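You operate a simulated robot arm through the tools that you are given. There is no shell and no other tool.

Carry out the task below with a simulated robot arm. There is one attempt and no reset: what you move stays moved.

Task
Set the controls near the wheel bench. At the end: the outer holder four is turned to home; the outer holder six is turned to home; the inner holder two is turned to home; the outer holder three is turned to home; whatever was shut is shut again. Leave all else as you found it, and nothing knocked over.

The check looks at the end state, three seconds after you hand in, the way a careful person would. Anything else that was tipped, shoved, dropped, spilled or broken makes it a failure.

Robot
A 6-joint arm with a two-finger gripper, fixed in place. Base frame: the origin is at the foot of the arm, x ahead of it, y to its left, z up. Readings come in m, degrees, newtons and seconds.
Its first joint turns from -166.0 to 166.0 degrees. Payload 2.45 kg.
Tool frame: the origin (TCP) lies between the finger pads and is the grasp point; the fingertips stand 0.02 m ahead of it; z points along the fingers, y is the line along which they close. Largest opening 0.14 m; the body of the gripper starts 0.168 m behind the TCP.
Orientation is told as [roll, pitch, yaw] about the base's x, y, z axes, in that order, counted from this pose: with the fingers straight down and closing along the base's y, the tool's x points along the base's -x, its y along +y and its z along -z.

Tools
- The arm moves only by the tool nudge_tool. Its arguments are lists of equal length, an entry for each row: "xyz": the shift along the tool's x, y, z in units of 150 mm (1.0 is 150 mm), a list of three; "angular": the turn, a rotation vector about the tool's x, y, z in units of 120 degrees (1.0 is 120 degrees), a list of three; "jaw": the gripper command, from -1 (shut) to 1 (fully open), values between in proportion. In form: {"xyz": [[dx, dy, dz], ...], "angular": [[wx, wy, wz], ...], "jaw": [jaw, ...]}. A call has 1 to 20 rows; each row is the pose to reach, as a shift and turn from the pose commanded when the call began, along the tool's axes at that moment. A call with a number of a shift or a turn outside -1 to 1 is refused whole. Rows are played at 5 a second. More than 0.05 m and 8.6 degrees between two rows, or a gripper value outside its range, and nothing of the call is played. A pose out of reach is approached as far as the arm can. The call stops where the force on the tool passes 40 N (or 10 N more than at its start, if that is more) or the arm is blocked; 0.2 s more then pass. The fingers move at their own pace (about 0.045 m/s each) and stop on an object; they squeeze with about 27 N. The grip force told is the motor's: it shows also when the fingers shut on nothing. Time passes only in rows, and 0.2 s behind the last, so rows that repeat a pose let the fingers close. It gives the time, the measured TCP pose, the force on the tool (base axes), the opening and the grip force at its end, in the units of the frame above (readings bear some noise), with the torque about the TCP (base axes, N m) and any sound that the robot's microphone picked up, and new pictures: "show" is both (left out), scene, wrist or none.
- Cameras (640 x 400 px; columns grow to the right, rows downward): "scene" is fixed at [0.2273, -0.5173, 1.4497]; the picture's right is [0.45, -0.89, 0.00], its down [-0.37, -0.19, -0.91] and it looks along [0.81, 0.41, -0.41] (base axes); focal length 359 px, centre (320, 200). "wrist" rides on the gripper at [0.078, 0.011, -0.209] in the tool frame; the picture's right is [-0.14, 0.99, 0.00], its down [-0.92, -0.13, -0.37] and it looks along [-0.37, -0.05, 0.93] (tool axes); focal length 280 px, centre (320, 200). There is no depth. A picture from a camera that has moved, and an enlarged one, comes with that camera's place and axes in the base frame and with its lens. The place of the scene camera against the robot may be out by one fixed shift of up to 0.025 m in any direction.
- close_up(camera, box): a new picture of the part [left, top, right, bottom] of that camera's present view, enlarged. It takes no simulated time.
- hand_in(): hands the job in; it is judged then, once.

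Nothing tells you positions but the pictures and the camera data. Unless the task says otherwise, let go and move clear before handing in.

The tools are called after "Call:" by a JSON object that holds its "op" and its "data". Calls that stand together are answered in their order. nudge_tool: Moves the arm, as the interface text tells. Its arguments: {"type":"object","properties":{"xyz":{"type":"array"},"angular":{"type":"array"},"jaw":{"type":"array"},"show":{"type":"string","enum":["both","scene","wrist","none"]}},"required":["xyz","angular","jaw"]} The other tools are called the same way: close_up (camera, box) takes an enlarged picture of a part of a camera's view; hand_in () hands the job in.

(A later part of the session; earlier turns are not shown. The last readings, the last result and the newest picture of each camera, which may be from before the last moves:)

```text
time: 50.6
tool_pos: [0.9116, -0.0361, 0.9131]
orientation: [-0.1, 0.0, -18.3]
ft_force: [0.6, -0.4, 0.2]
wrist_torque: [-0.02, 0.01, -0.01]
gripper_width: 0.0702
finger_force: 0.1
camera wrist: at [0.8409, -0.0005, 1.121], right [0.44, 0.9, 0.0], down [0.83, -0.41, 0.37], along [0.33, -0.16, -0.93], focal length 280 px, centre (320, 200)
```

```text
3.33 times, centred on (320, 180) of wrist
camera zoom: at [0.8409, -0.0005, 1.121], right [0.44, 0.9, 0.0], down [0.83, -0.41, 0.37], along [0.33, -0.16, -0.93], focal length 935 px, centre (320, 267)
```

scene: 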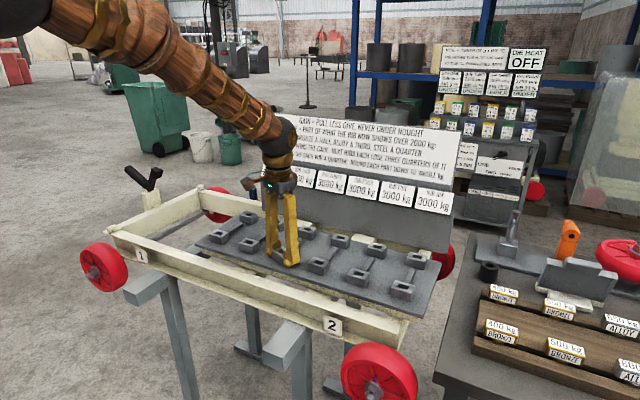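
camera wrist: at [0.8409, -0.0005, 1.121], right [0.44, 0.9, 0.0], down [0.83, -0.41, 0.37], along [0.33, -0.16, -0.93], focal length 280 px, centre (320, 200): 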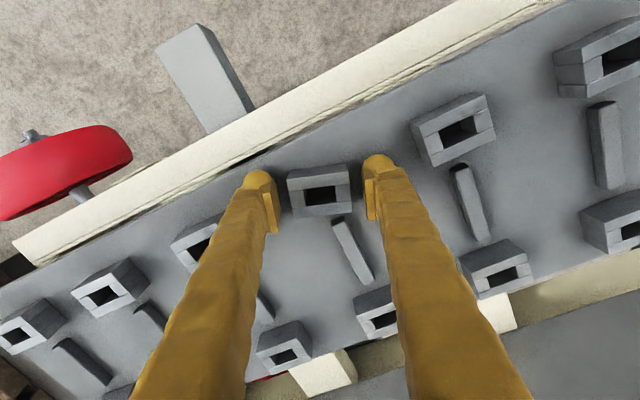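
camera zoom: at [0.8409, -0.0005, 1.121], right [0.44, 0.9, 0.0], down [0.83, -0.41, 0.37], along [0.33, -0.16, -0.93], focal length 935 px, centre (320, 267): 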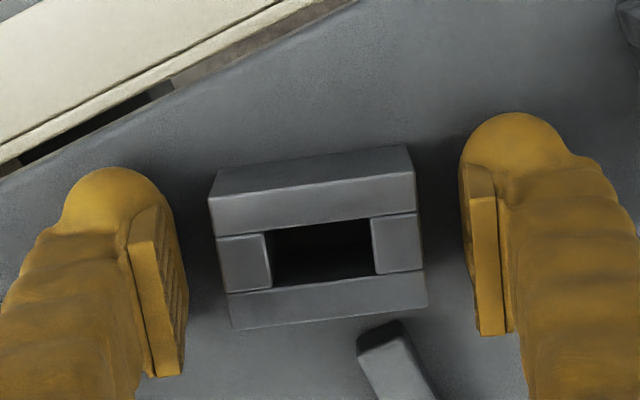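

It stays where it was turned, so these are rotary holders. I need to know what "home" looks like, so I'll compare the exact orientation of the other holders.

Call:
{"op": "close_up", "data": {"camera": "wrist", "box": [400, 80, 520, 160]}}

Call:
{"op": "close_up", "data": {"camera": "wrist", "box": [450, 220, 570, 300]}}

Call:
{"op": "close_up", "data": {"camera": "wrist", "box": [150, 200, 270, 280]}}

Call:
{"op": "close_up", "data": {"camera": "wrist", "box": [60, 250, 180, 330]}}

Call:
{"op": "close_up", "data": {"camera": "wrist", "box": [0, 290, 120, 370]}}

Call:
{"op": "close_up", "data": {"camera": "wrist", "box": [520, 20, 640, 100]}}

```text
5.00 times, centred on (460, 120) of wrist
camera zoom: at [0.8409, -0.0005, 1.121], right [0.44, 0.9, 0.0], down [0.83, -0.41, 0.37], along [0.33, -0.16, -0.93], focal length 1402 px, centre (-380, 600)
```

zoom: 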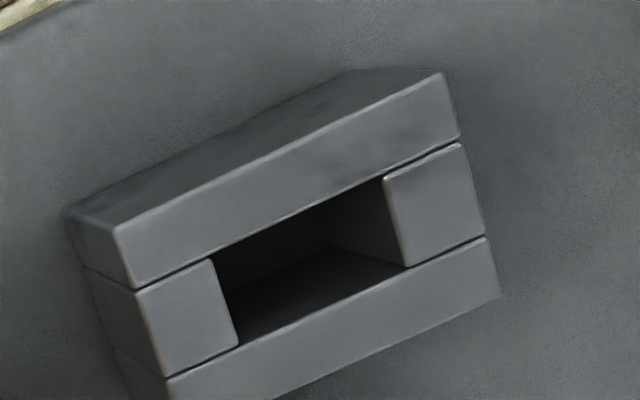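

```text
5.00 times, centred on (510, 260) of wrist
camera zoom: at [0.8409, -0.0005, 1.121], right [0.44, 0.9, 0.0], down [0.83, -0.41, 0.37], along [0.33, -0.16, -0.93], focal length 1402 px, centre (-630, -100)
```

zoom: 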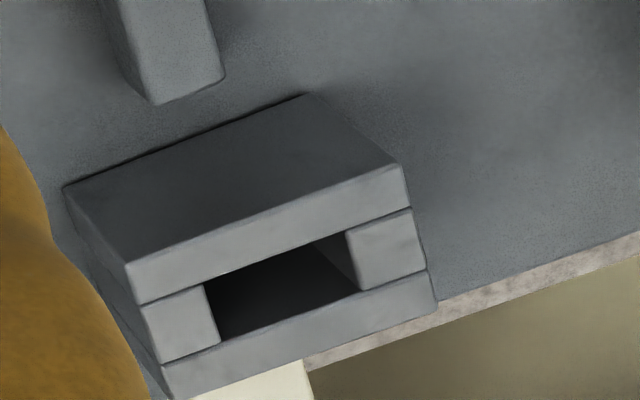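

```text
5.00 times, centred on (210, 240) of wrist
camera zoom: at [0.8409, -0.0005, 1.121], right [0.44, 0.9, 0.0], down [0.83, -0.41, 0.37], along [0.33, -0.16, -0.93], focal length 1402 px, centre (870, 0)
```

zoom: 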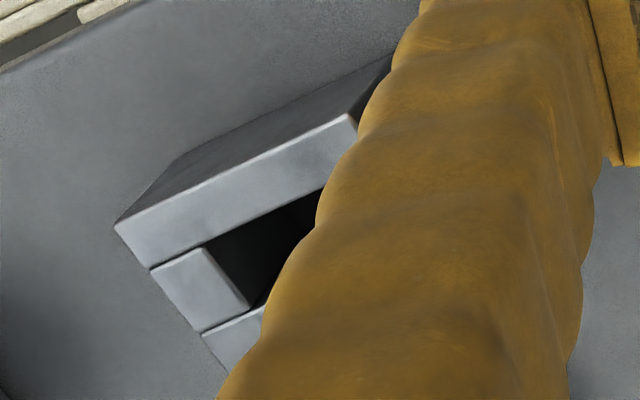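

```text
5.00 times, centred on (120, 290) of wrist
camera zoom: at [0.8409, -0.0005, 1.121], right [0.44, 0.9, 0.0], down [0.83, -0.41, 0.37], along [0.33, -0.16, -0.93], focal length 1402 px, centre (1320, -250)
```

zoom: 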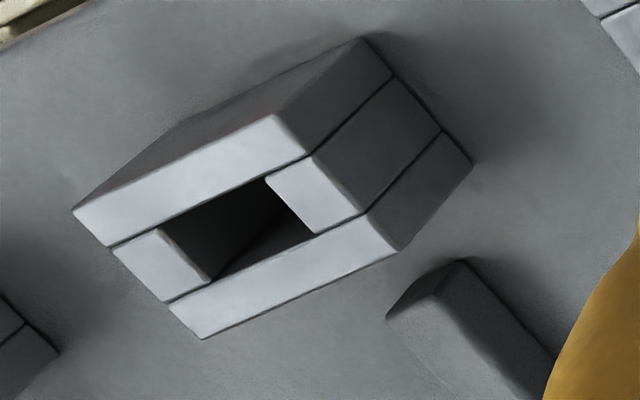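

```text
5.00 times, centred on (60, 330) of wrist
camera zoom: at [0.8409, -0.0005, 1.121], right [0.44, 0.9, 0.0], down [0.83, -0.41, 0.37], along [0.33, -0.16, -0.93], focal length 1402 px, centre (1620, -450)
```

zoom: 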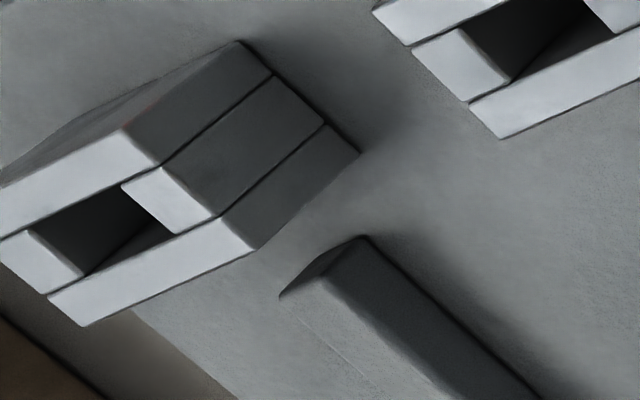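

```text
5.00 times, centred on (580, 60) of wrist
camera zoom: at [0.8409, -0.0005, 1.121], right [0.44, 0.9, 0.0], down [0.83, -0.41, 0.37], along [0.33, -0.16, -0.93], focal length 1402 px, centre (-980, 900)
```

zoom: 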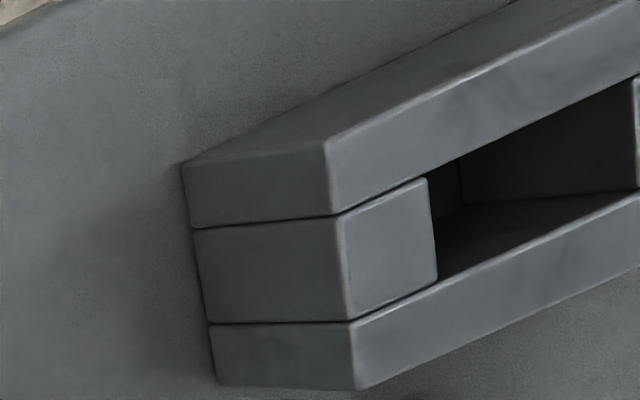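

All other holders sit at exactly the same zero orientation, so "home" must be found by feel. I'll regrip slightly higher (to clear the rib bar) and turn further clockwise, watching for a stop or a click.

Call:
{"op": "nudge_tool", "data": {"xyz": [[0, 0, -0.03], [0, 0, -0.04], [0, 0, -0.04], [0, 0, -0.04], [0, 0, -0.04]], "angular": [[0, 0, 0], [0, 0, 0], [0, 0, 0], [0, 0, 0], [0, 0, 0]], "jaw": [0, -0.35, -0.35, -0.35, -0.35], "show": "none"}}

Call:
{"op": "nudge_tool", "data": {"xyz": [[0, 0, 0], [0, 0, 0], [0, 0, 0], [0, 0, 0], [0, 0, 0], [0, 0, 0]], "angular": [[0, 0, 0.035], [0, 0, 0.07], [0, 0, 0.105], [0, 0, 0.14], [0, 0, 0.175], [0, 0, 0.175]], "jaw": [-0.35, -0.35, -0.35, -0.35, -0.35, -0.35], "show": "both"}}

```text
time: 51.8
tool_pos: [0.912, -0.0357, 0.9201]
orientation: [0.0, 0.0, -18.5]
ft_force: [-0.4, 1.0, 1.9]
wrist_torque: [0.05, 0.08, -0.01]
gripper_width: 0.048
finger_force: 45.4
```

```text
time: 53.2
tool_pos: [0.91, -0.0349, 0.9179]
orientation: [-0.1, 0.1, -39.4]
ft_force: [-2.3, -7.9, 8.1]
wrist_torque: [-0.23, -0.11, 0.01]
gripper_width: 0.0474
finger_force: 45.0
camera wrist: at [0.8581, 0.0225, 1.127], right [0.74, 0.68, 0.0], down [0.63, -0.68, 0.37], along [0.25, -0.27, -0.93], focal length 280 px, centre (320, 200)
```

scene: 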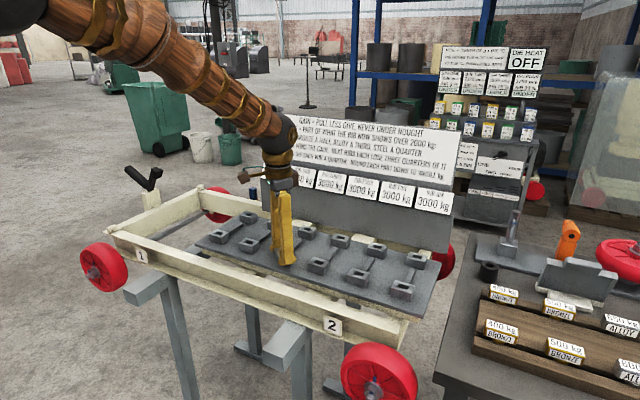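
wrist: 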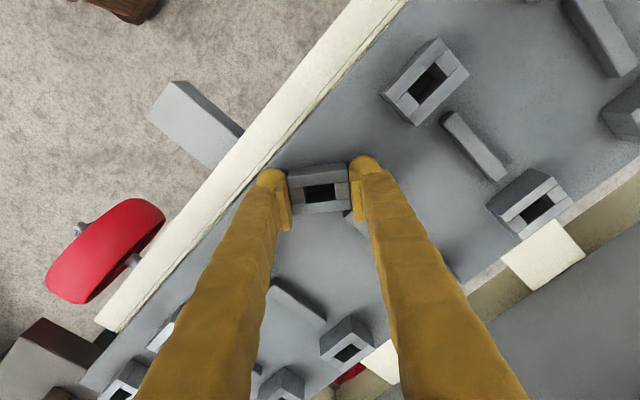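

Still turning freely with nearly zero torque at −39° and no click or stop. I'll continue toward a quarter turn.

Call:
{"op": "nudge_tool", "data": {"xyz": [[0, 0, 0], [0, 0, 0], [0, 0, 0], [0, 0, 0], [0, 0, 0], [0, 0, 0], [0, 0, 0]], "angular": [[0, 0, 0.035], [0, 0, 0.07], [0, 0, 0.105], [0, 0, 0.14], [0, 0, 0.175], [0, 0, 0.21], [0, 0, 0.21]], "jaw": [-0.35, -0.35, -0.35, -0.35, -0.35, -0.35, -0.35], "show": "none"}}

Call:
{"op": "nudge_tool", "data": {"xyz": [[0, 0, 0], [0, 0, 0], [0, 0, 0], [0, 0, 0], [0, 0, 0], [0, 0, 0], [0, 0, 0]], "angular": [[0, 0, 0.035], [0, 0, 0.07], [0, 0, 0.105], [0, 0, 0.14], [0, 0, 0.175], [0, 0, 0.21], [0, 0, 0.21]], "jaw": [-0.35, -0.35, -0.35, -0.35, -0.35, -0.35, -0.35], "show": "both"}}

```text
time: 54.8
tool_pos: [0.9115, -0.035, 0.9192]
orientation: [-0.2, 0.0, -64.6]
ft_force: [-14.4, -19.7, 15.5]
wrist_torque: [-0.18, 0.26, 0.01]
gripper_width: 0.0474
finger_force: 45.2
```

```text
time: 56.4
tool_pos: [0.9106, -0.0353, 0.9179]
orientation: [-0.1, -0.1, -89.8]
ft_force: [-5.3, 0.7, 3.7]
wrist_torque: [0.09, 0.17, 0.02]
gripper_width: 0.0473
finger_force: 44.9
stopped in row 7: the force on the tool passed its limit at 40 N (the readings are from after the stop); the commanded pose is now the measured one
camera wrist: at [0.9217, 0.0424, 1.1269], right [0.99, -0.13, 0.0], down [-0.12, -0.92, 0.37], along [-0.05, -0.37, -0.93], focal length 280 px, centre (320, 200)
```

scene: 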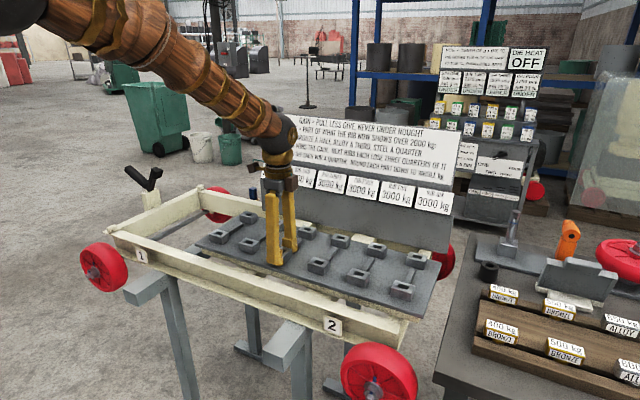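
wrist: 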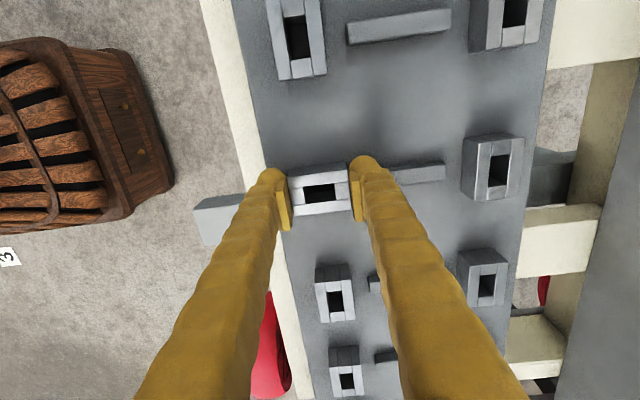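

It reached a quarter turn (−89.8°), with the force limit tripped near there. I'll check the signs, and then test whether a further small turn meets a real stop (torque) or just side-load.

Call:
{"op": "close_up", "data": {"camera": "scene", "box": [250, 150, 470, 290]}}

Call:
{"op": "nudge_tool", "data": {"xyz": [[0, 0, 0], [0, 0, 0], [0, 0, 0]], "angular": [[0, 0, 0.02], [0, 0, 0.05], [0, 0, 0.05]], "jaw": [-0.35, -0.35, -0.35], "show": "wrist"}}

Call:
{"op": "close_up", "data": {"camera": "wrist", "box": [240, 130, 400, 240]}}

```text
2.86 times, centred on (360, 220) of scene
camera zoom: at [0.2273, -0.5173, 1.4497], right [0.45, -0.89, 0.0], down [-0.37, -0.19, -0.91], along [0.81, 0.41, -0.41], focal length 1027 px, centre (206, 143)
```

zoom: 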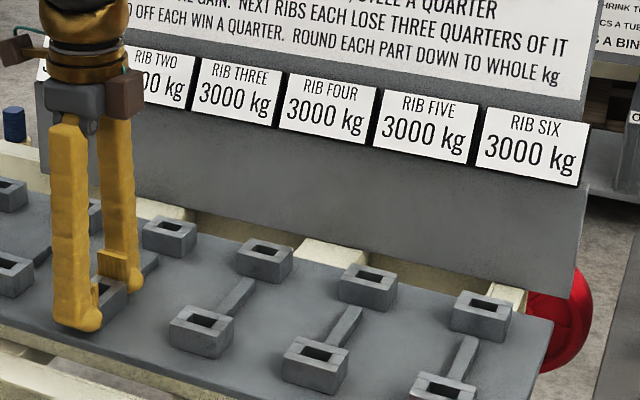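

```text
time: 57.2
tool_pos: [0.9098, -0.0367, 0.9177]
orientation: [0.0, -0.1, -95.9]
ft_force: [-14.0, -5.2, 8.5]
wrist_torque: [-0.49, 0.21, 0.92]
gripper_width: 0.0473
finger_force: 45.3
camera wrist: at [0.9298, 0.0408, 1.1268], right [0.97, -0.24, 0.0], down [-0.22, -0.9, 0.37], along [-0.09, -0.36, -0.93], focal length 280 px, centre (320, 200)
```

wrist: 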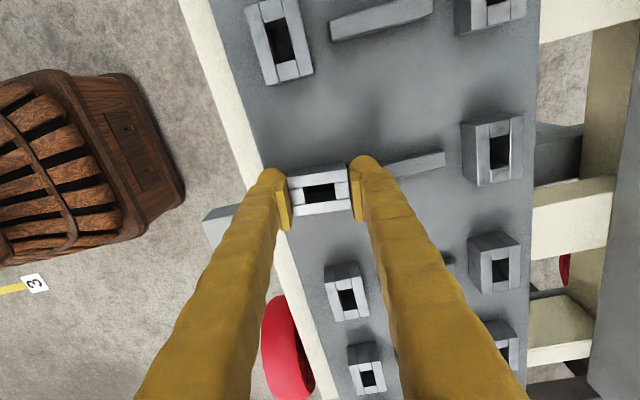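

```text
3.64 times, centred on (320, 185) of wrist
camera zoom: at [0.9298, 0.0408, 1.1268], right [0.97, -0.24, 0.0], down [-0.22, -0.9, 0.37], along [-0.09, -0.36, -0.93], focal length 1020 px, centre (320, 254)
```

zoom: 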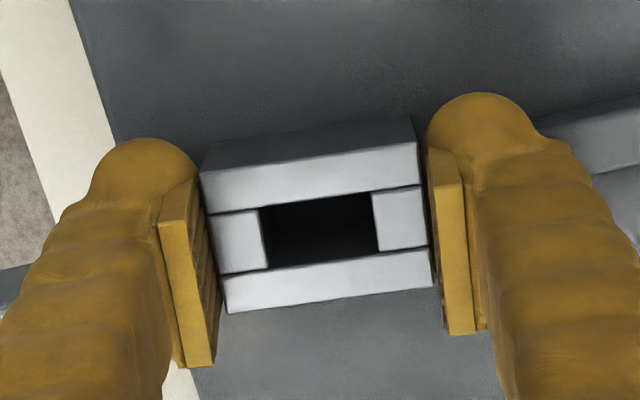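

At −95.9° the torque jumped to 0.92 N·m, so there is either a real stop near a quarter turn or a finger touching the rib bar. I'll back off, let go, and regrip the other way to tell which.

Call:
{"op": "nudge_tool", "data": {"xyz": [[0, 0, 0], [0, 0, 0], [0, 0, 0], [0, 0, 0]], "angular": [[0, 0, -0.03], [0, 0, -0.05], [0, 0, -0.05], [0, 0, -0.05]], "jaw": [-0.35, -0.35, -0.35, -0.35], "show": "none"}}

Call:
{"op": "nudge_tool", "data": {"xyz": [[0, 0, 0], [0, 0, 0], [0, 0, 0], [0, 0, -0.15], [0, 0, -0.3], [0, 0, -0.4], [0, 0, -0.4]], "angular": [[0, 0, 0], [0, 0, 0], [0, 0, 0], [0, 0, 0], [0, 0, 0], [0, 0, 0], [0, 0, 0]], "jaw": [0, 0, 0, 0, 0, 0, 0], "show": "both"}}

```text
time: 58.2
tool_pos: [0.9095, -0.0363, 0.9189]
orientation: [-0.1, -0.1, -89.9]
ft_force: [-17.4, -7.0, 12.3]
wrist_torque: [0.01, 0.24, 0.05]
gripper_width: 0.0477
finger_force: 44.5
```

```text
time: 59.8
tool_pos: [0.9098, -0.0359, 0.9791]
orientation: [0.0, 0.0, -89.8]
ft_force: [0.0, 0.5, 1.1]
wrist_torque: [0.0, 0.03, -0.01]
gripper_width: 0.07
finger_force: 0.1
camera wrist: at [0.9218, 0.0421, 1.1871], right [0.99, -0.13, 0.0], down [-0.12, -0.92, 0.37], along [-0.05, -0.37, -0.93], focal length 280 px, centre (320, 200)
```

scene: 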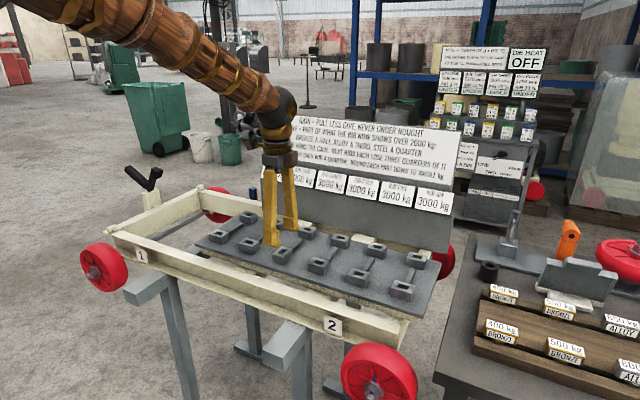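
wrist: 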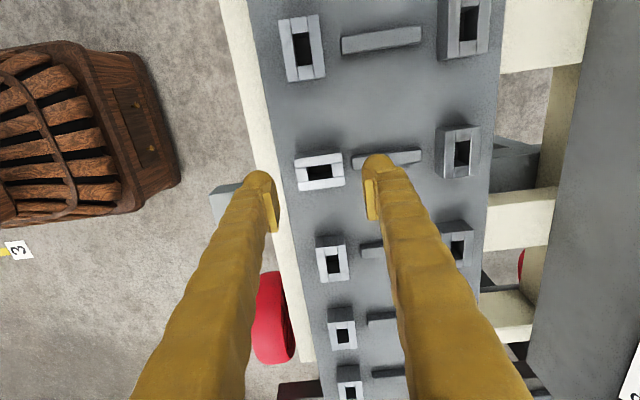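

Holder three now stands lengthwise along the rib direction. I'll rotate the tool back to yaw 0, and regrip it across its short side clear of the bar, to test for a true stop.

Call:
{"op": "nudge_tool", "data": {"xyz": [[0, 0, 0], [0, 0, 0], [0, 0, 0], [0, 0, 0], [0, 0, 0], [0, 0, 0], [0, 0, 0], [0, 0, 0], [0, 0, 0], [0, 0, 0], [0, 0, 0], [0, 0, 0]], "angular": [[0, 0, -0.07], [0, 0, -0.14], [0, 0, -0.21], [0, 0, -0.28], [0, 0, -0.35], [0, 0, -0.42], [0, 0, -0.49], [0, 0, -0.56], [0, 0, -0.63], [0, 0, -0.7], [0, 0, -0.749], [0, 0, -0.749]], "jaw": [0, 0, 0, 0, 0, 0, 0, 0, 0, 0, 0, 0], "show": "wrist"}}

Call:
{"op": "close_up", "data": {"camera": "wrist", "box": [240, 120, 400, 220]}}

```text
time: 62.4
tool_pos: [0.9097, -0.0355, 0.9779]
orientation: [-0.1, 0.1, 0.1]
ft_force: [-0.3, -1.3, 0.0]
wrist_torque: [0.01, 0.01, 0.01]
gripper_width: 0.07
finger_force: 0.0
camera wrist: at [0.8327, -0.0252, 1.1869], right [0.14, 0.99, 0.0], down [0.92, -0.13, 0.37], along [0.36, -0.05, -0.93], focal length 280 px, centre (320, 200)
```

wrist: 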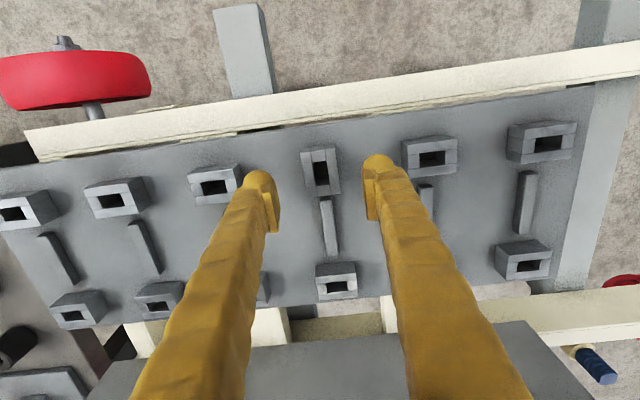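

```text
4.00 times, centred on (320, 170) of wrist
camera zoom: at [0.8327, -0.0252, 1.1869], right [0.14, 0.99, 0.0], down [0.92, -0.13, 0.37], along [0.36, -0.05, -0.93], focal length 1122 px, centre (320, 320)
```

zoom: 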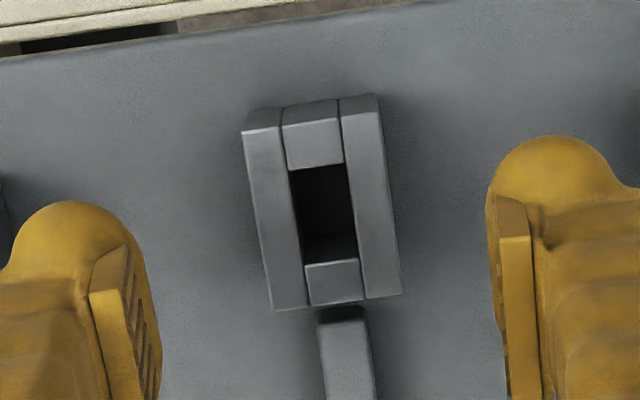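

Holder three is now in line with its rib. I'll descend and grip its short side, and try a few degrees each way to feel for a stop.

Call:
{"op": "nudge_tool", "data": {"xyz": [[0, 0, 0.15], [0, 0, 0.3], [0, 0, 0.41], [0, 0, 0.41], [0, 0, 0.41], [0, 0, 0.41], [0, 0, 0.41]], "angular": [[0, 0, 0], [0, 0, 0], [0, 0, 0], [0, 0, 0], [0, 0, 0], [0, 0, 0], [0, 0, 0]], "jaw": [0, 0, 0, -0.55, -0.55, -0.55, -0.55], "show": "none"}}

Call:
{"op": "nudge_tool", "data": {"xyz": [[0, 0, 0], [0, 0, 0], [0, 0, 0]], "angular": [[0, 0, 0.02], [0, 0, 0.04], [0, 0, 0.04]], "jaw": [-0.55, -0.55, -0.55], "show": "wrist"}}

Call:
{"op": "close_up", "data": {"camera": "wrist", "box": [240, 120, 400, 220]}}

```text
time: 64.0
tool_pos: [0.9106, -0.0356, 0.9165]
orientation: [-0.1, 0.1, 0.0]
ft_force: [1.8, 6.0, -0.4]
wrist_torque: [0.05, 0.01, 0.04]
gripper_width: 0.0359
finger_force: 3.0
```

```text
time: 64.8
tool_pos: [0.9103, -0.0354, 0.9171]
orientation: [-0.1, 0.2, -4.8]
ft_force: [0.3, 5.1, -0.3]
wrist_torque: [0.07, 0.08, 0.07]
gripper_width: 0.0356
finger_force: 2.6
camera wrist: at [0.834, -0.0183, 1.1251], right [0.22, 0.98, 0.0], down [0.91, -0.2, 0.37], along [0.36, -0.08, -0.93], focal length 280 px, centre (320, 200)
```

wrist: 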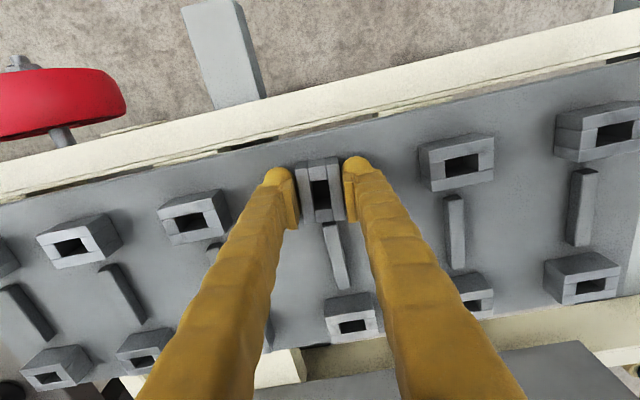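

```text
4.00 times, centred on (320, 170) of wrist
camera zoom: at [0.834, -0.0183, 1.1251], right [0.22, 0.98, 0.0], down [0.91, -0.2, 0.37], along [0.36, -0.08, -0.93], focal length 1122 px, centre (320, 320)
```

zoom: 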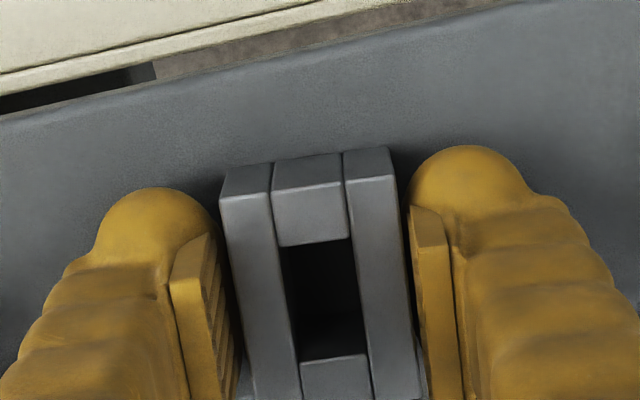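

The grip was too light this time. I'll squeeze harder and repeat the small test from here.

Call:
{"op": "nudge_tool", "data": {"xyz": [[0, 0, 0], [0, 0, 0], [0, 0, 0], [0, 0, 0]], "angular": [[0, 0, -0.02], [0, 0, -0.04], [0, 0, -0.04], [0, 0, -0.04]], "jaw": [-0.55, -0.8, -0.9, -0.9], "show": "none"}}

Call:
{"op": "nudge_tool", "data": {"xyz": [[0, 0, 0], [0, 0, 0], [0, 0, 0]], "angular": [[0, 0, 0.02], [0, 0, 0.04], [0, 0, 0.04]], "jaw": [-0.9, -0.9, -0.9], "show": "wrist"}}

Call:
{"op": "close_up", "data": {"camera": "wrist", "box": [240, 120, 400, 220]}}

```text
time: 65.8
tool_pos: [0.911, -0.0361, 0.9168]
orientation: [-0.1, 0.1, 0.1]
ft_force: [-1.1, 17.6, -0.8]
wrist_torque: [0.18, 0.08, -0.05]
gripper_width: 0.0334
finger_force: 45.2
```

```text
time: 66.6
tool_pos: [0.9101, -0.0359, 0.9169]
orientation: [0.0, 0.1, -4.8]
ft_force: [-3.2, 20.7, -6.0]
wrist_torque: [0.2, 0.03, -0.01]
gripper_width: 0.0334
finger_force: 45.1
camera wrist: at [0.8344, -0.0177, 1.1251], right [0.22, 0.98, 0.0], down [0.91, -0.2, 0.37], along [0.36, -0.08, -0.93], focal length 280 px, centre (320, 200)
```

wrist: 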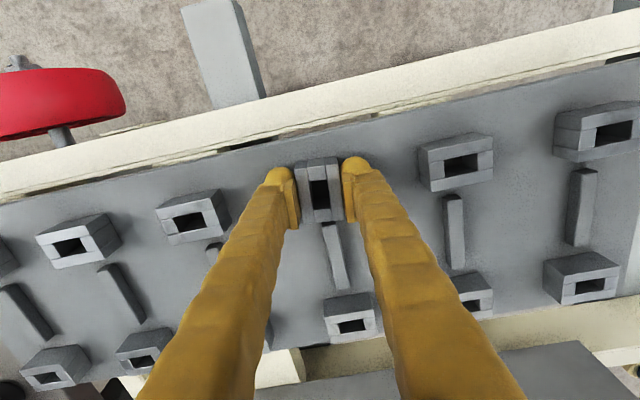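

```text
4.00 times, centred on (320, 170) of wrist
camera zoom: at [0.8344, -0.0177, 1.1251], right [0.22, 0.98, 0.0], down [0.91, -0.2, 0.37], along [0.36, -0.08, -0.93], focal length 1122 px, centre (320, 320)
```

zoom: 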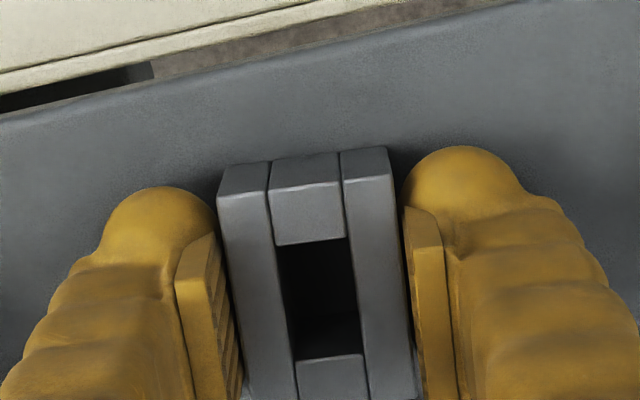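

With a firm grip and clear of the bar it turned past a quarter turn with no torque, so the earlier "stop" was a finger touching the bar. I'll centre on the pivot (about 0.908, −0.034) and turn the other way, back through the original angle, to look for a stop or click on that side.

Call:
{"op": "nudge_tool", "data": {"xyz": [[0.016, 0.0133, 0], [0.016, 0.0133, 0], [0.016, 0.0133, 0]], "angular": [[0, 0, 0], [0, 0, 0], [0, 0, 0]], "jaw": [-0.9, -0.9, -0.9], "show": "none"}}

Call:
{"op": "nudge_tool", "data": {"xyz": [[0, 0, 0], [0, 0, 0], [0, 0, 0], [0, 0, 0], [0, 0, 0], [0, 0, 0], [0, 0, 0], [0, 0, 0], [0, 0, 0], [0, 0, 0]], "angular": [[0, 0, -0.06], [0, 0, -0.12], [0, 0, -0.18], [0, 0, -0.24], [0, 0, -0.3], [0, 0, -0.36], [0, 0, -0.42], [0, 0, -0.48], [0, 0, -0.54], [0, 0, -0.54]], "jaw": [-0.9, -0.9, -0.9, -0.9, -0.9, -0.9, -0.9, -0.9, -0.9, -0.9], "show": "both"}}

```text
time: 67.5
tool_pos: [0.9084, -0.0347, 0.9169]
orientation: [0.0, -0.1, -4.8]
ft_force: [4.5, -0.1, -6.7]
wrist_torque: [-0.01, -0.28, 0.01]
gripper_width: 0.0333
finger_force: 45.3
stopped in row 3: the force on the tool passed its limit at 40 N (the readings are from after the stop); the commanded pose is now the measured one
```

```text
time: 69.7
tool_pos: [0.9089, -0.0359, 0.9171]
orientation: [-0.1, 0.2, 60.1]
ft_force: [19.5, -20.6, -17.8]
wrist_torque: [-0.31, -0.05, -0.01]
gripper_width: 0.0334
finger_force: 45.3
camera wrist: at [0.8617, -0.0974, 1.1257], right [-0.79, 0.61, 0.0], down [0.57, 0.74, 0.37], along [0.23, 0.29, -0.93], focal length 280 px, centre (320, 200)
```

scene: 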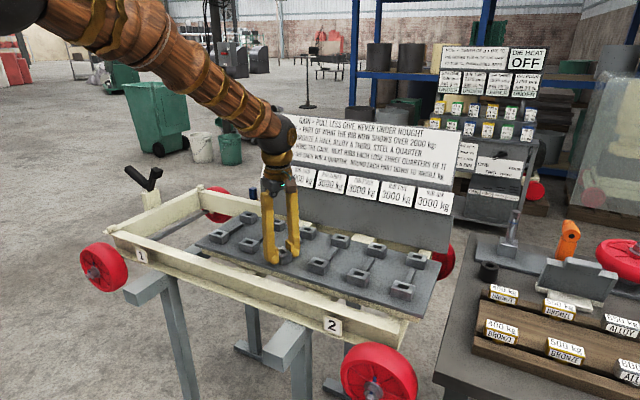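
wrist: 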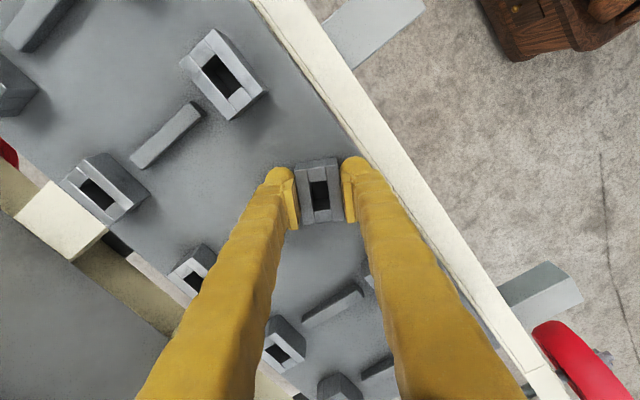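

The holder keeps turning freely (now about −30°). I'll regrip centred on the pivot at about (0.9105, −0.034) to shed the side load, then continue through zero to the other side.

Call:
{"op": "nudge_tool", "data": {"xyz": [[0, 0, 0], [-0.011, -0.0098, 0], [-0.011, -0.0098, 0], [-0.011, -0.0098, 0], [-0.011, -0.0098, 0]], "angular": [[0, 0, 0], [0, 0, 0], [0, 0, 0], [0, 0, 0], [0, 0, 0]], "jaw": [-0.3, -0.3, -0.9, -0.9, -0.9], "show": "none"}}

Call:
{"op": "nudge_tool", "data": {"xyz": [[0, 0, 0], [0, 0, 0], [0, 0, 0], [0, 0, 0], [0, 0, 0], [0, 0, 0]], "angular": [[0, 0, -0.06], [0, 0, -0.12], [0, 0, -0.18], [0, 0, -0.24], [0, 0, -0.25], [0, 0, -0.25]], "jaw": [-0.9, -0.9, -0.9, -0.9, -0.9, -0.9], "show": "none"}}

Call:
{"op": "nudge_tool", "data": {"xyz": [[0, 0, 0], [0, 0, 0], [0, 0, 0], [0, 0, 0]], "angular": [[0, 0, -0.03], [0, 0, -0.06], [0, 0, -0.09], [0, 0, -0.09]], "jaw": [-0.9, -0.9, -0.9, -0.9], "show": "both"}}

```text
time: 70.9
tool_pos: [0.9117, -0.0342, 0.9177]
orientation: [-0.2, 0.1, 60.1]
ft_force: [-13.6, 10.5, 6.0]
wrist_torque: [0.05, 0.17, 0.0]
gripper_width: 0.0334
finger_force: 42.0
```

```text
time: 71.8
tool_pos: [0.9095, -0.034, 0.9171]
orientation: [0.1, 0.0, 85.0]
ft_force: [-7.0, 5.3, 3.2]
wrist_torque: [-0.02, 0.08, 0.01]
gripper_width: 0.0334
finger_force: 45.2
stopped in row 4: the force on the tool passed its limit at 41 N (the readings are from after the stop); the commanded pose is now the measured one
```

```text
time: 72.8
tool_pos: [0.9094, -0.0338, 0.9175]
orientation: [0.1, 0.1, 95.8]
ft_force: [-11.8, 3.0, 0.8]
wrist_torque: [0.21, 0.11, -1.34]
gripper_width: 0.0354
finger_force: 44.9
camera wrist: at [0.9081, -0.1123, 1.1259], right [-1.0, 0.04, 0.0], down [0.03, 0.93, 0.37], along [0.01, 0.37, -0.93], focal length 280 px, centre (320, 200)
```

scene: 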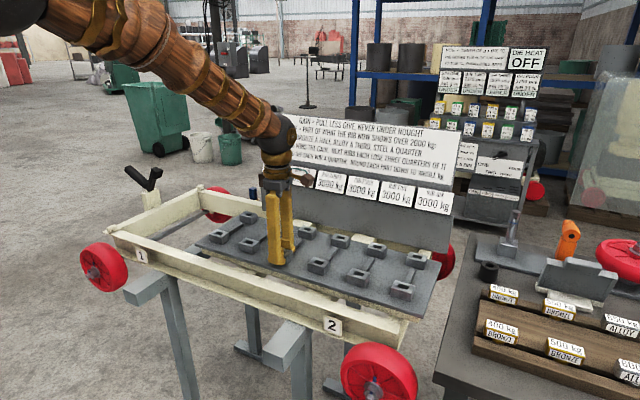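
wrist: 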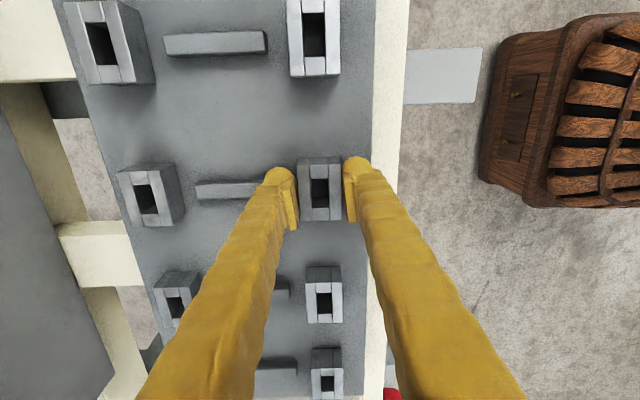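

That's a real find: trying to pass counter-clockwise beyond the original angle gave −1.34 N·m and pried the jaws open, so the start position is an end stop. The other end must lie clockwise, so I'll regrip at the start angle and sweep clockwise to find the second stop.

Call:
{"op": "nudge_tool", "data": {"xyz": [[0, 0, 0], [0, 0, 0], [0, 0, 0], [0, 0, 0], [0, 0, 0], [0, 0, 0], [0, 0, 0]], "angular": [[0, 0, 0.03], [0, 0, 0.05], [0, 0, 0.05], [0, 0, 0.05], [0, 0, 0.05], [0, 0, 0.05], [0, 0, 0.05]], "jaw": [-0.9, -0.9, -0.3, -0.3, -0.9, -0.9, -0.9], "show": "wrist"}}

Call:
{"op": "nudge_tool", "data": {"xyz": [[0, 0, 0], [0, 0, 0], [0, 0, 0], [0, 0, 0], [0, 0, 0], [0, 0, 0], [0, 0, 0], [0, 0, 0], [0, 0, 0], [0, 0, 0], [0, 0, 0]], "angular": [[0, 0, 0.05], [0, 0, 0.1], [0, 0, 0.15], [0, 0, 0.2], [0, 0, 0.25], [0, 0, 0.3], [0, 0, 0.35], [0, 0, 0.4], [0, 0, 0.45], [0, 0, 0.5], [0, 0, 0.5]], "jaw": [-0.9, -0.9, -0.9, -0.9, -0.9, -0.9, -0.9, -0.9, -0.9, -0.9, -0.9], "show": "none"}}

```text
time: 74.4
tool_pos: [0.9099, -0.0339, 0.9176]
orientation: [0.1, 0.2, 89.7]
ft_force: [-1.3, 0.4, 1.3]
wrist_torque: [0.1, -0.02, -0.06]
gripper_width: 0.0334
finger_force: 41.8
camera wrist: at [0.8997, -0.1115, 1.126], right [-0.99, 0.14, 0.0], down [0.13, 0.92, 0.37], along [0.05, 0.36, -0.93], focal length 280 px, centre (320, 200)
```

wrist: 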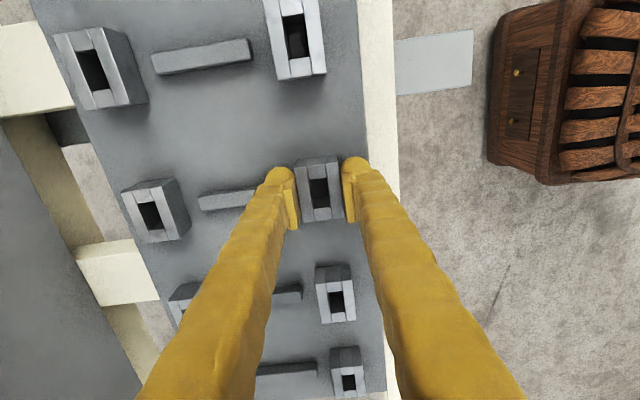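

```text
time: 76.8
tool_pos: [0.9104, -0.034, 0.9181]
orientation: [-0.1, 0.1, 29.7]
ft_force: [20.4, -16.0, 5.0]
wrist_torque: [-0.15, -0.28, -0.01]
gripper_width: 0.0334
finger_force: 45.2
```

Holder three is at about −60° and turning freely. I'll regrip to shed side load and keep sweeping clockwise.

Call:
{"op": "nudge_tool", "data": {"xyz": [[0, 0, 0], [0, 0, 0], [0, 0, 0], [0, 0, 0], [0, 0, 0]], "angular": [[0, 0, 0], [0, 0, 0], [0, 0, 0], [0, 0, 0], [0, 0, 0]], "jaw": [-0.3, -0.3, -0.9, -0.9, -0.9], "show": "none"}}

Call:
{"op": "nudge_tool", "data": {"xyz": [[0, 0, 0], [0, 0, 0], [0, 0, 0], [0, 0, 0], [0, 0, 0], [0, 0, 0], [0, 0, 0], [0, 0, 0], [0, 0, 0]], "angular": [[0, 0, 0.05], [0, 0, 0.1], [0, 0, 0.15], [0, 0, 0.2], [0, 0, 0.25], [0, 0, 0.3], [0, 0, 0.35], [0, 0, 0.4], [0, 0, 0.4]], "jaw": [-0.9, -0.9, -0.9, -0.9, -0.9, -0.9, -0.9, -0.9, -0.9], "show": "wrist"}}

```text
time: 78.0
tool_pos: [0.9117, -0.0346, 0.9176]
orientation: [-0.1, 0.1, 29.8]
ft_force: [9.9, -17.7, -6.8]
wrist_torque: [-0.2, -0.07, 0.02]
gripper_width: 0.0337
finger_force: 42.3
```

```text
time: 79.0
tool_pos: [0.9103, -0.0345, 0.9164]
orientation: [-0.1, 0.1, 8.7]
ft_force: [2.7, -1.1, -5.0]
wrist_torque: [-0.05, -0.05, 0.0]
gripper_width: 0.0336
finger_force: 45.1
stopped in row 4: the force on the tool passed its limit at 41 N (the readings are from after the stop); the commanded pose is now the measured one
camera wrist: at [0.8329, -0.0354, 1.1254], right [-0.01, 1.0, 0.0], down [0.93, 0.01, 0.37], along [0.37, 0.0, -0.93], focal length 280 px, centre (320, 200)
```

wrist: 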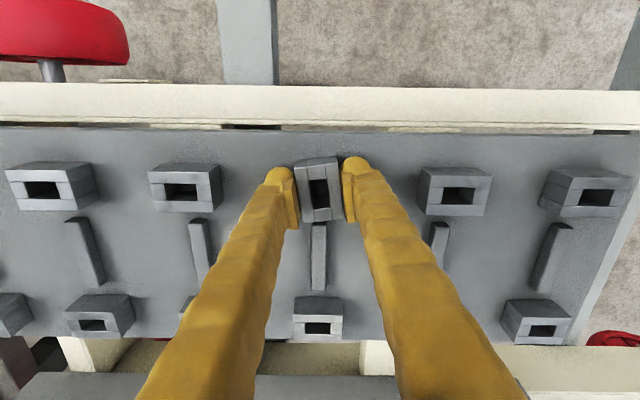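

The side-load limit tripped again at about −81°, and tripping re-centres me. I'll keep sweeping clockwise in smaller bites.

Call:
{"op": "nudge_tool", "data": {"xyz": [[0, 0, 0], [0, 0, 0], [0, 0, 0], [0, 0, 0], [0, 0, 0], [0, 0, 0]], "angular": [[0, 0, 0.05], [0, 0, 0.1], [0, 0, 0.15], [0, 0, 0.2], [0, 0, 0.25], [0, 0, 0.25]], "jaw": [-0.9, -0.9, -0.9, -0.9, -0.9, -0.9], "show": "wrist"}}

Call:
{"op": "close_up", "data": {"camera": "wrist", "box": [240, 120, 400, 230]}}

```text
time: 80.4
tool_pos: [0.9114, -0.0344, 0.918]
orientation: [-0.2, 0.0, -21.4]
ft_force: [4.5, -15.5, -0.2]
wrist_torque: [-0.11, 0.03, 2.32]
gripper_width: 0.0422
finger_force: 44.7
camera wrist: at [0.843, 0.0041, 1.126], right [0.49, 0.87, 0.0], down [0.81, -0.45, 0.37], along [0.32, -0.18, -0.93], focal length 280 px, centre (320, 200)
```

wrist: 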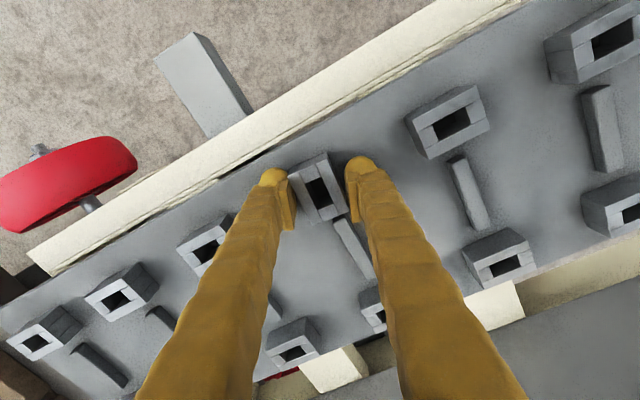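

```text
3.64 times, centred on (320, 175) of wrist
camera zoom: at [0.843, 0.0041, 1.126], right [0.49, 0.87, 0.0], down [0.81, -0.45, 0.37], along [0.32, -0.18, -0.93], focal length 1020 px, centre (320, 291)
```

zoom: 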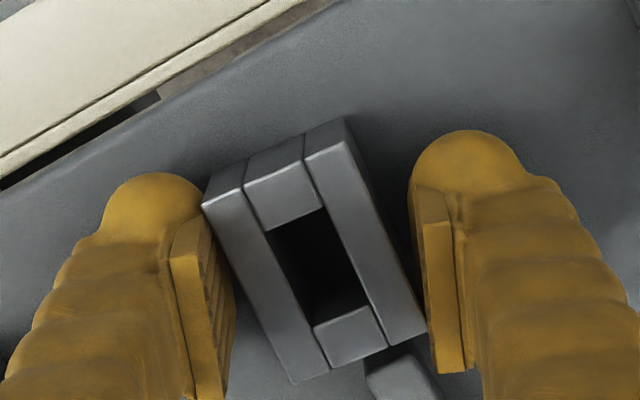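

That settles it: a second stop at about −95° (torque 2.3 N·m, jaws pried to 42 mm), and the first at just past 0°. The holder is a two-position, quarter-turn control that starts at 0°, so "home" should be the quarter-turn position in line with its rib. I'll bring it to exactly −90°, release, and rise.

Call:
{"op": "nudge_tool", "data": {"xyz": [[0, 0, 0], [0, 0, 0], [0, 0, 0], [0, 0, 0], [0, 0, 0], [0, 0, 0]], "angular": [[0, 0, -0.05], [0, 0, -0.1], [0, 0, -0.14], [0, 0, -0.178], [0, 0, -0.178], [0, 0, -0.178]], "jaw": [-0.9, -0.9, -0.9, -0.9, -0.9, -0.9], "show": "none"}}

Call:
{"op": "nudge_tool", "data": {"xyz": [[0, 0, 0], [0, 0, 0], [0, 0, 0], [0, 0, -0.15], [0, 0, -0.3], [0, 0, -0.45], [0, 0, -0.45]], "angular": [[0, 0, 0], [0, 0, 0], [0, 0, 0], [0, 0, 0], [0, 0, 0], [0, 0, 0], [0, 0, 0]], "jaw": [0, 0, 0, 0, 0, 0, 0], "show": "both"}}

Call:
{"op": "close_up", "data": {"camera": "wrist", "box": [240, 120, 400, 220]}}

```text
time: 81.8
tool_pos: [0.9106, -0.0353, 0.9183]
orientation: [-0.1, 0.2, -0.1]
ft_force: [-10.9, -18.8, -0.5]
wrist_torque: [-0.24, 0.15, 0.1]
gripper_width: 0.0333
finger_force: 44.8
```

```text
time: 83.4
tool_pos: [0.9111, -0.0354, 0.9851]
orientation: [-0.2, 0.1, -0.1]
ft_force: [-1.1, 0.4, -0.3]
wrist_torque: [0.01, 0.01, -0.02]
gripper_width: 0.0697
finger_force: 0.1
camera wrist: at [0.8341, -0.0236, 1.1934], right [0.14, 0.99, 0.0], down [0.92, -0.13, 0.37], along [0.36, -0.05, -0.93], focal length 280 px, centre (320, 200)
```

scene: 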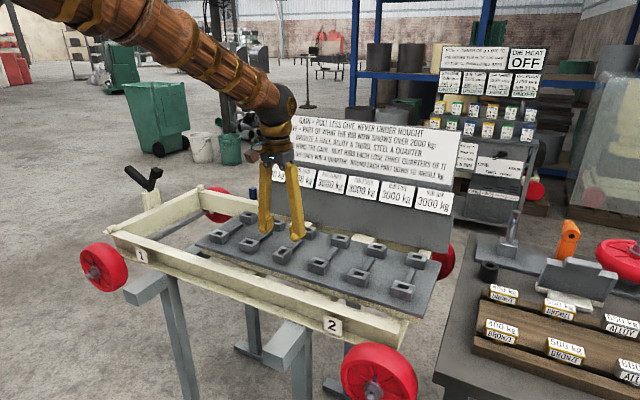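
wrist: 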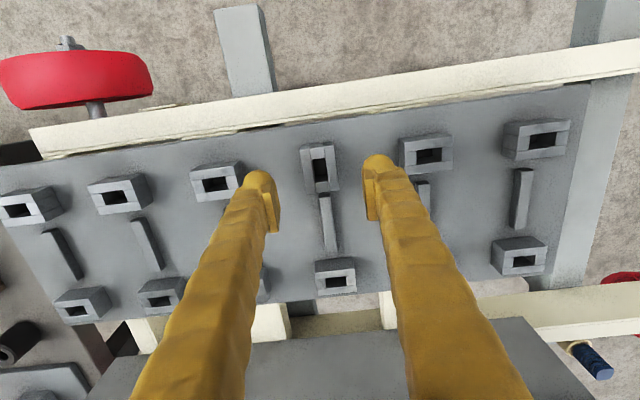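

```text
4.00 times, centred on (320, 170) of wrist
camera zoom: at [0.8341, -0.0236, 1.1934], right [0.14, 0.99, 0.0], down [0.92, -0.13, 0.37], along [0.36, -0.05, -0.93], focal length 1122 px, centre (320, 320)
```

zoom: 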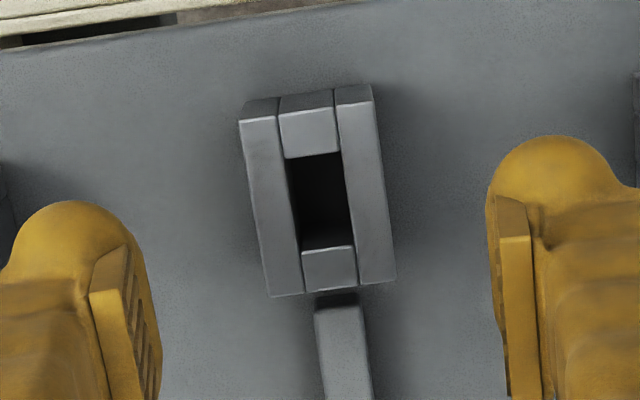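

Near-row holder three is now exactly along its rib. Next I'll test whether the arm can reach the far row at all, since that bears on which row is "outer" and which "inner".

Call:
{"op": "nudge_tool", "data": {"xyz": [[-0.2, 0, -0.1], [-0.4, 0.1, -0.1], [-0.6, 0.3, -0.1], [-0.8, 0.5, -0.1], [-0.95, 0.7, -0.1], [-0.95, 0.75, -0.1]], "angular": [[0, 0, 0], [0, 0, 0], [0, 0, 0], [0, 0, 0], [0, 0, 0], [0, 0, 0]], "jaw": [0, 0, 0, 0, 0, 0], "show": "both"}}

```text
time: 84.8
tool_pos: [1.0528, 0.0781, 1.0]
orientation: [-0.2, -0.1, 0.0]
ft_force: [0.4, -0.2, -0.9]
wrist_torque: [-0.04, -0.02, -0.04]
gripper_width: 0.0702
finger_force: 0.1
camera wrist: at [0.9766, 0.0897, 1.2077], right [0.14, 0.99, 0.0], down [0.92, -0.13, 0.37], along [0.36, -0.05, -0.93], focal length 280 px, centre (320, 200)
```

scene: 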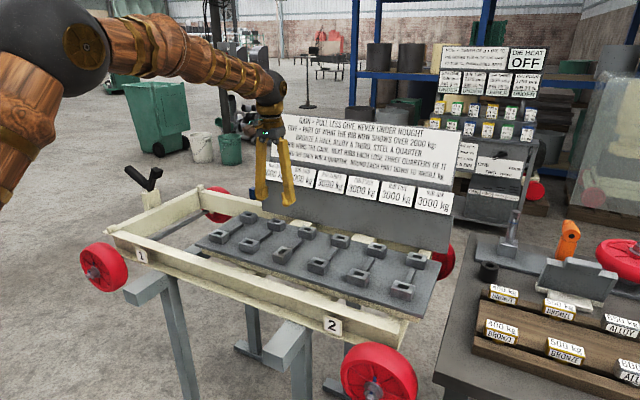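
wrist: 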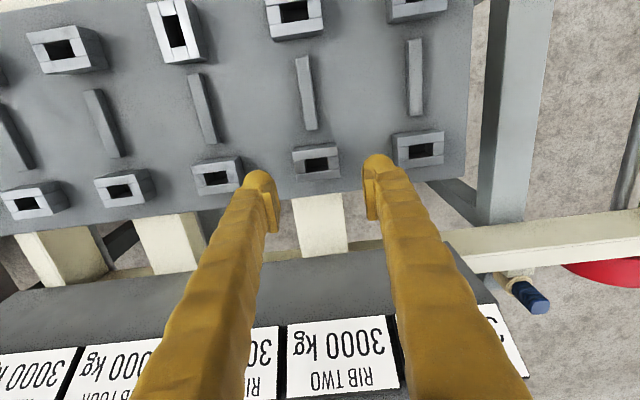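

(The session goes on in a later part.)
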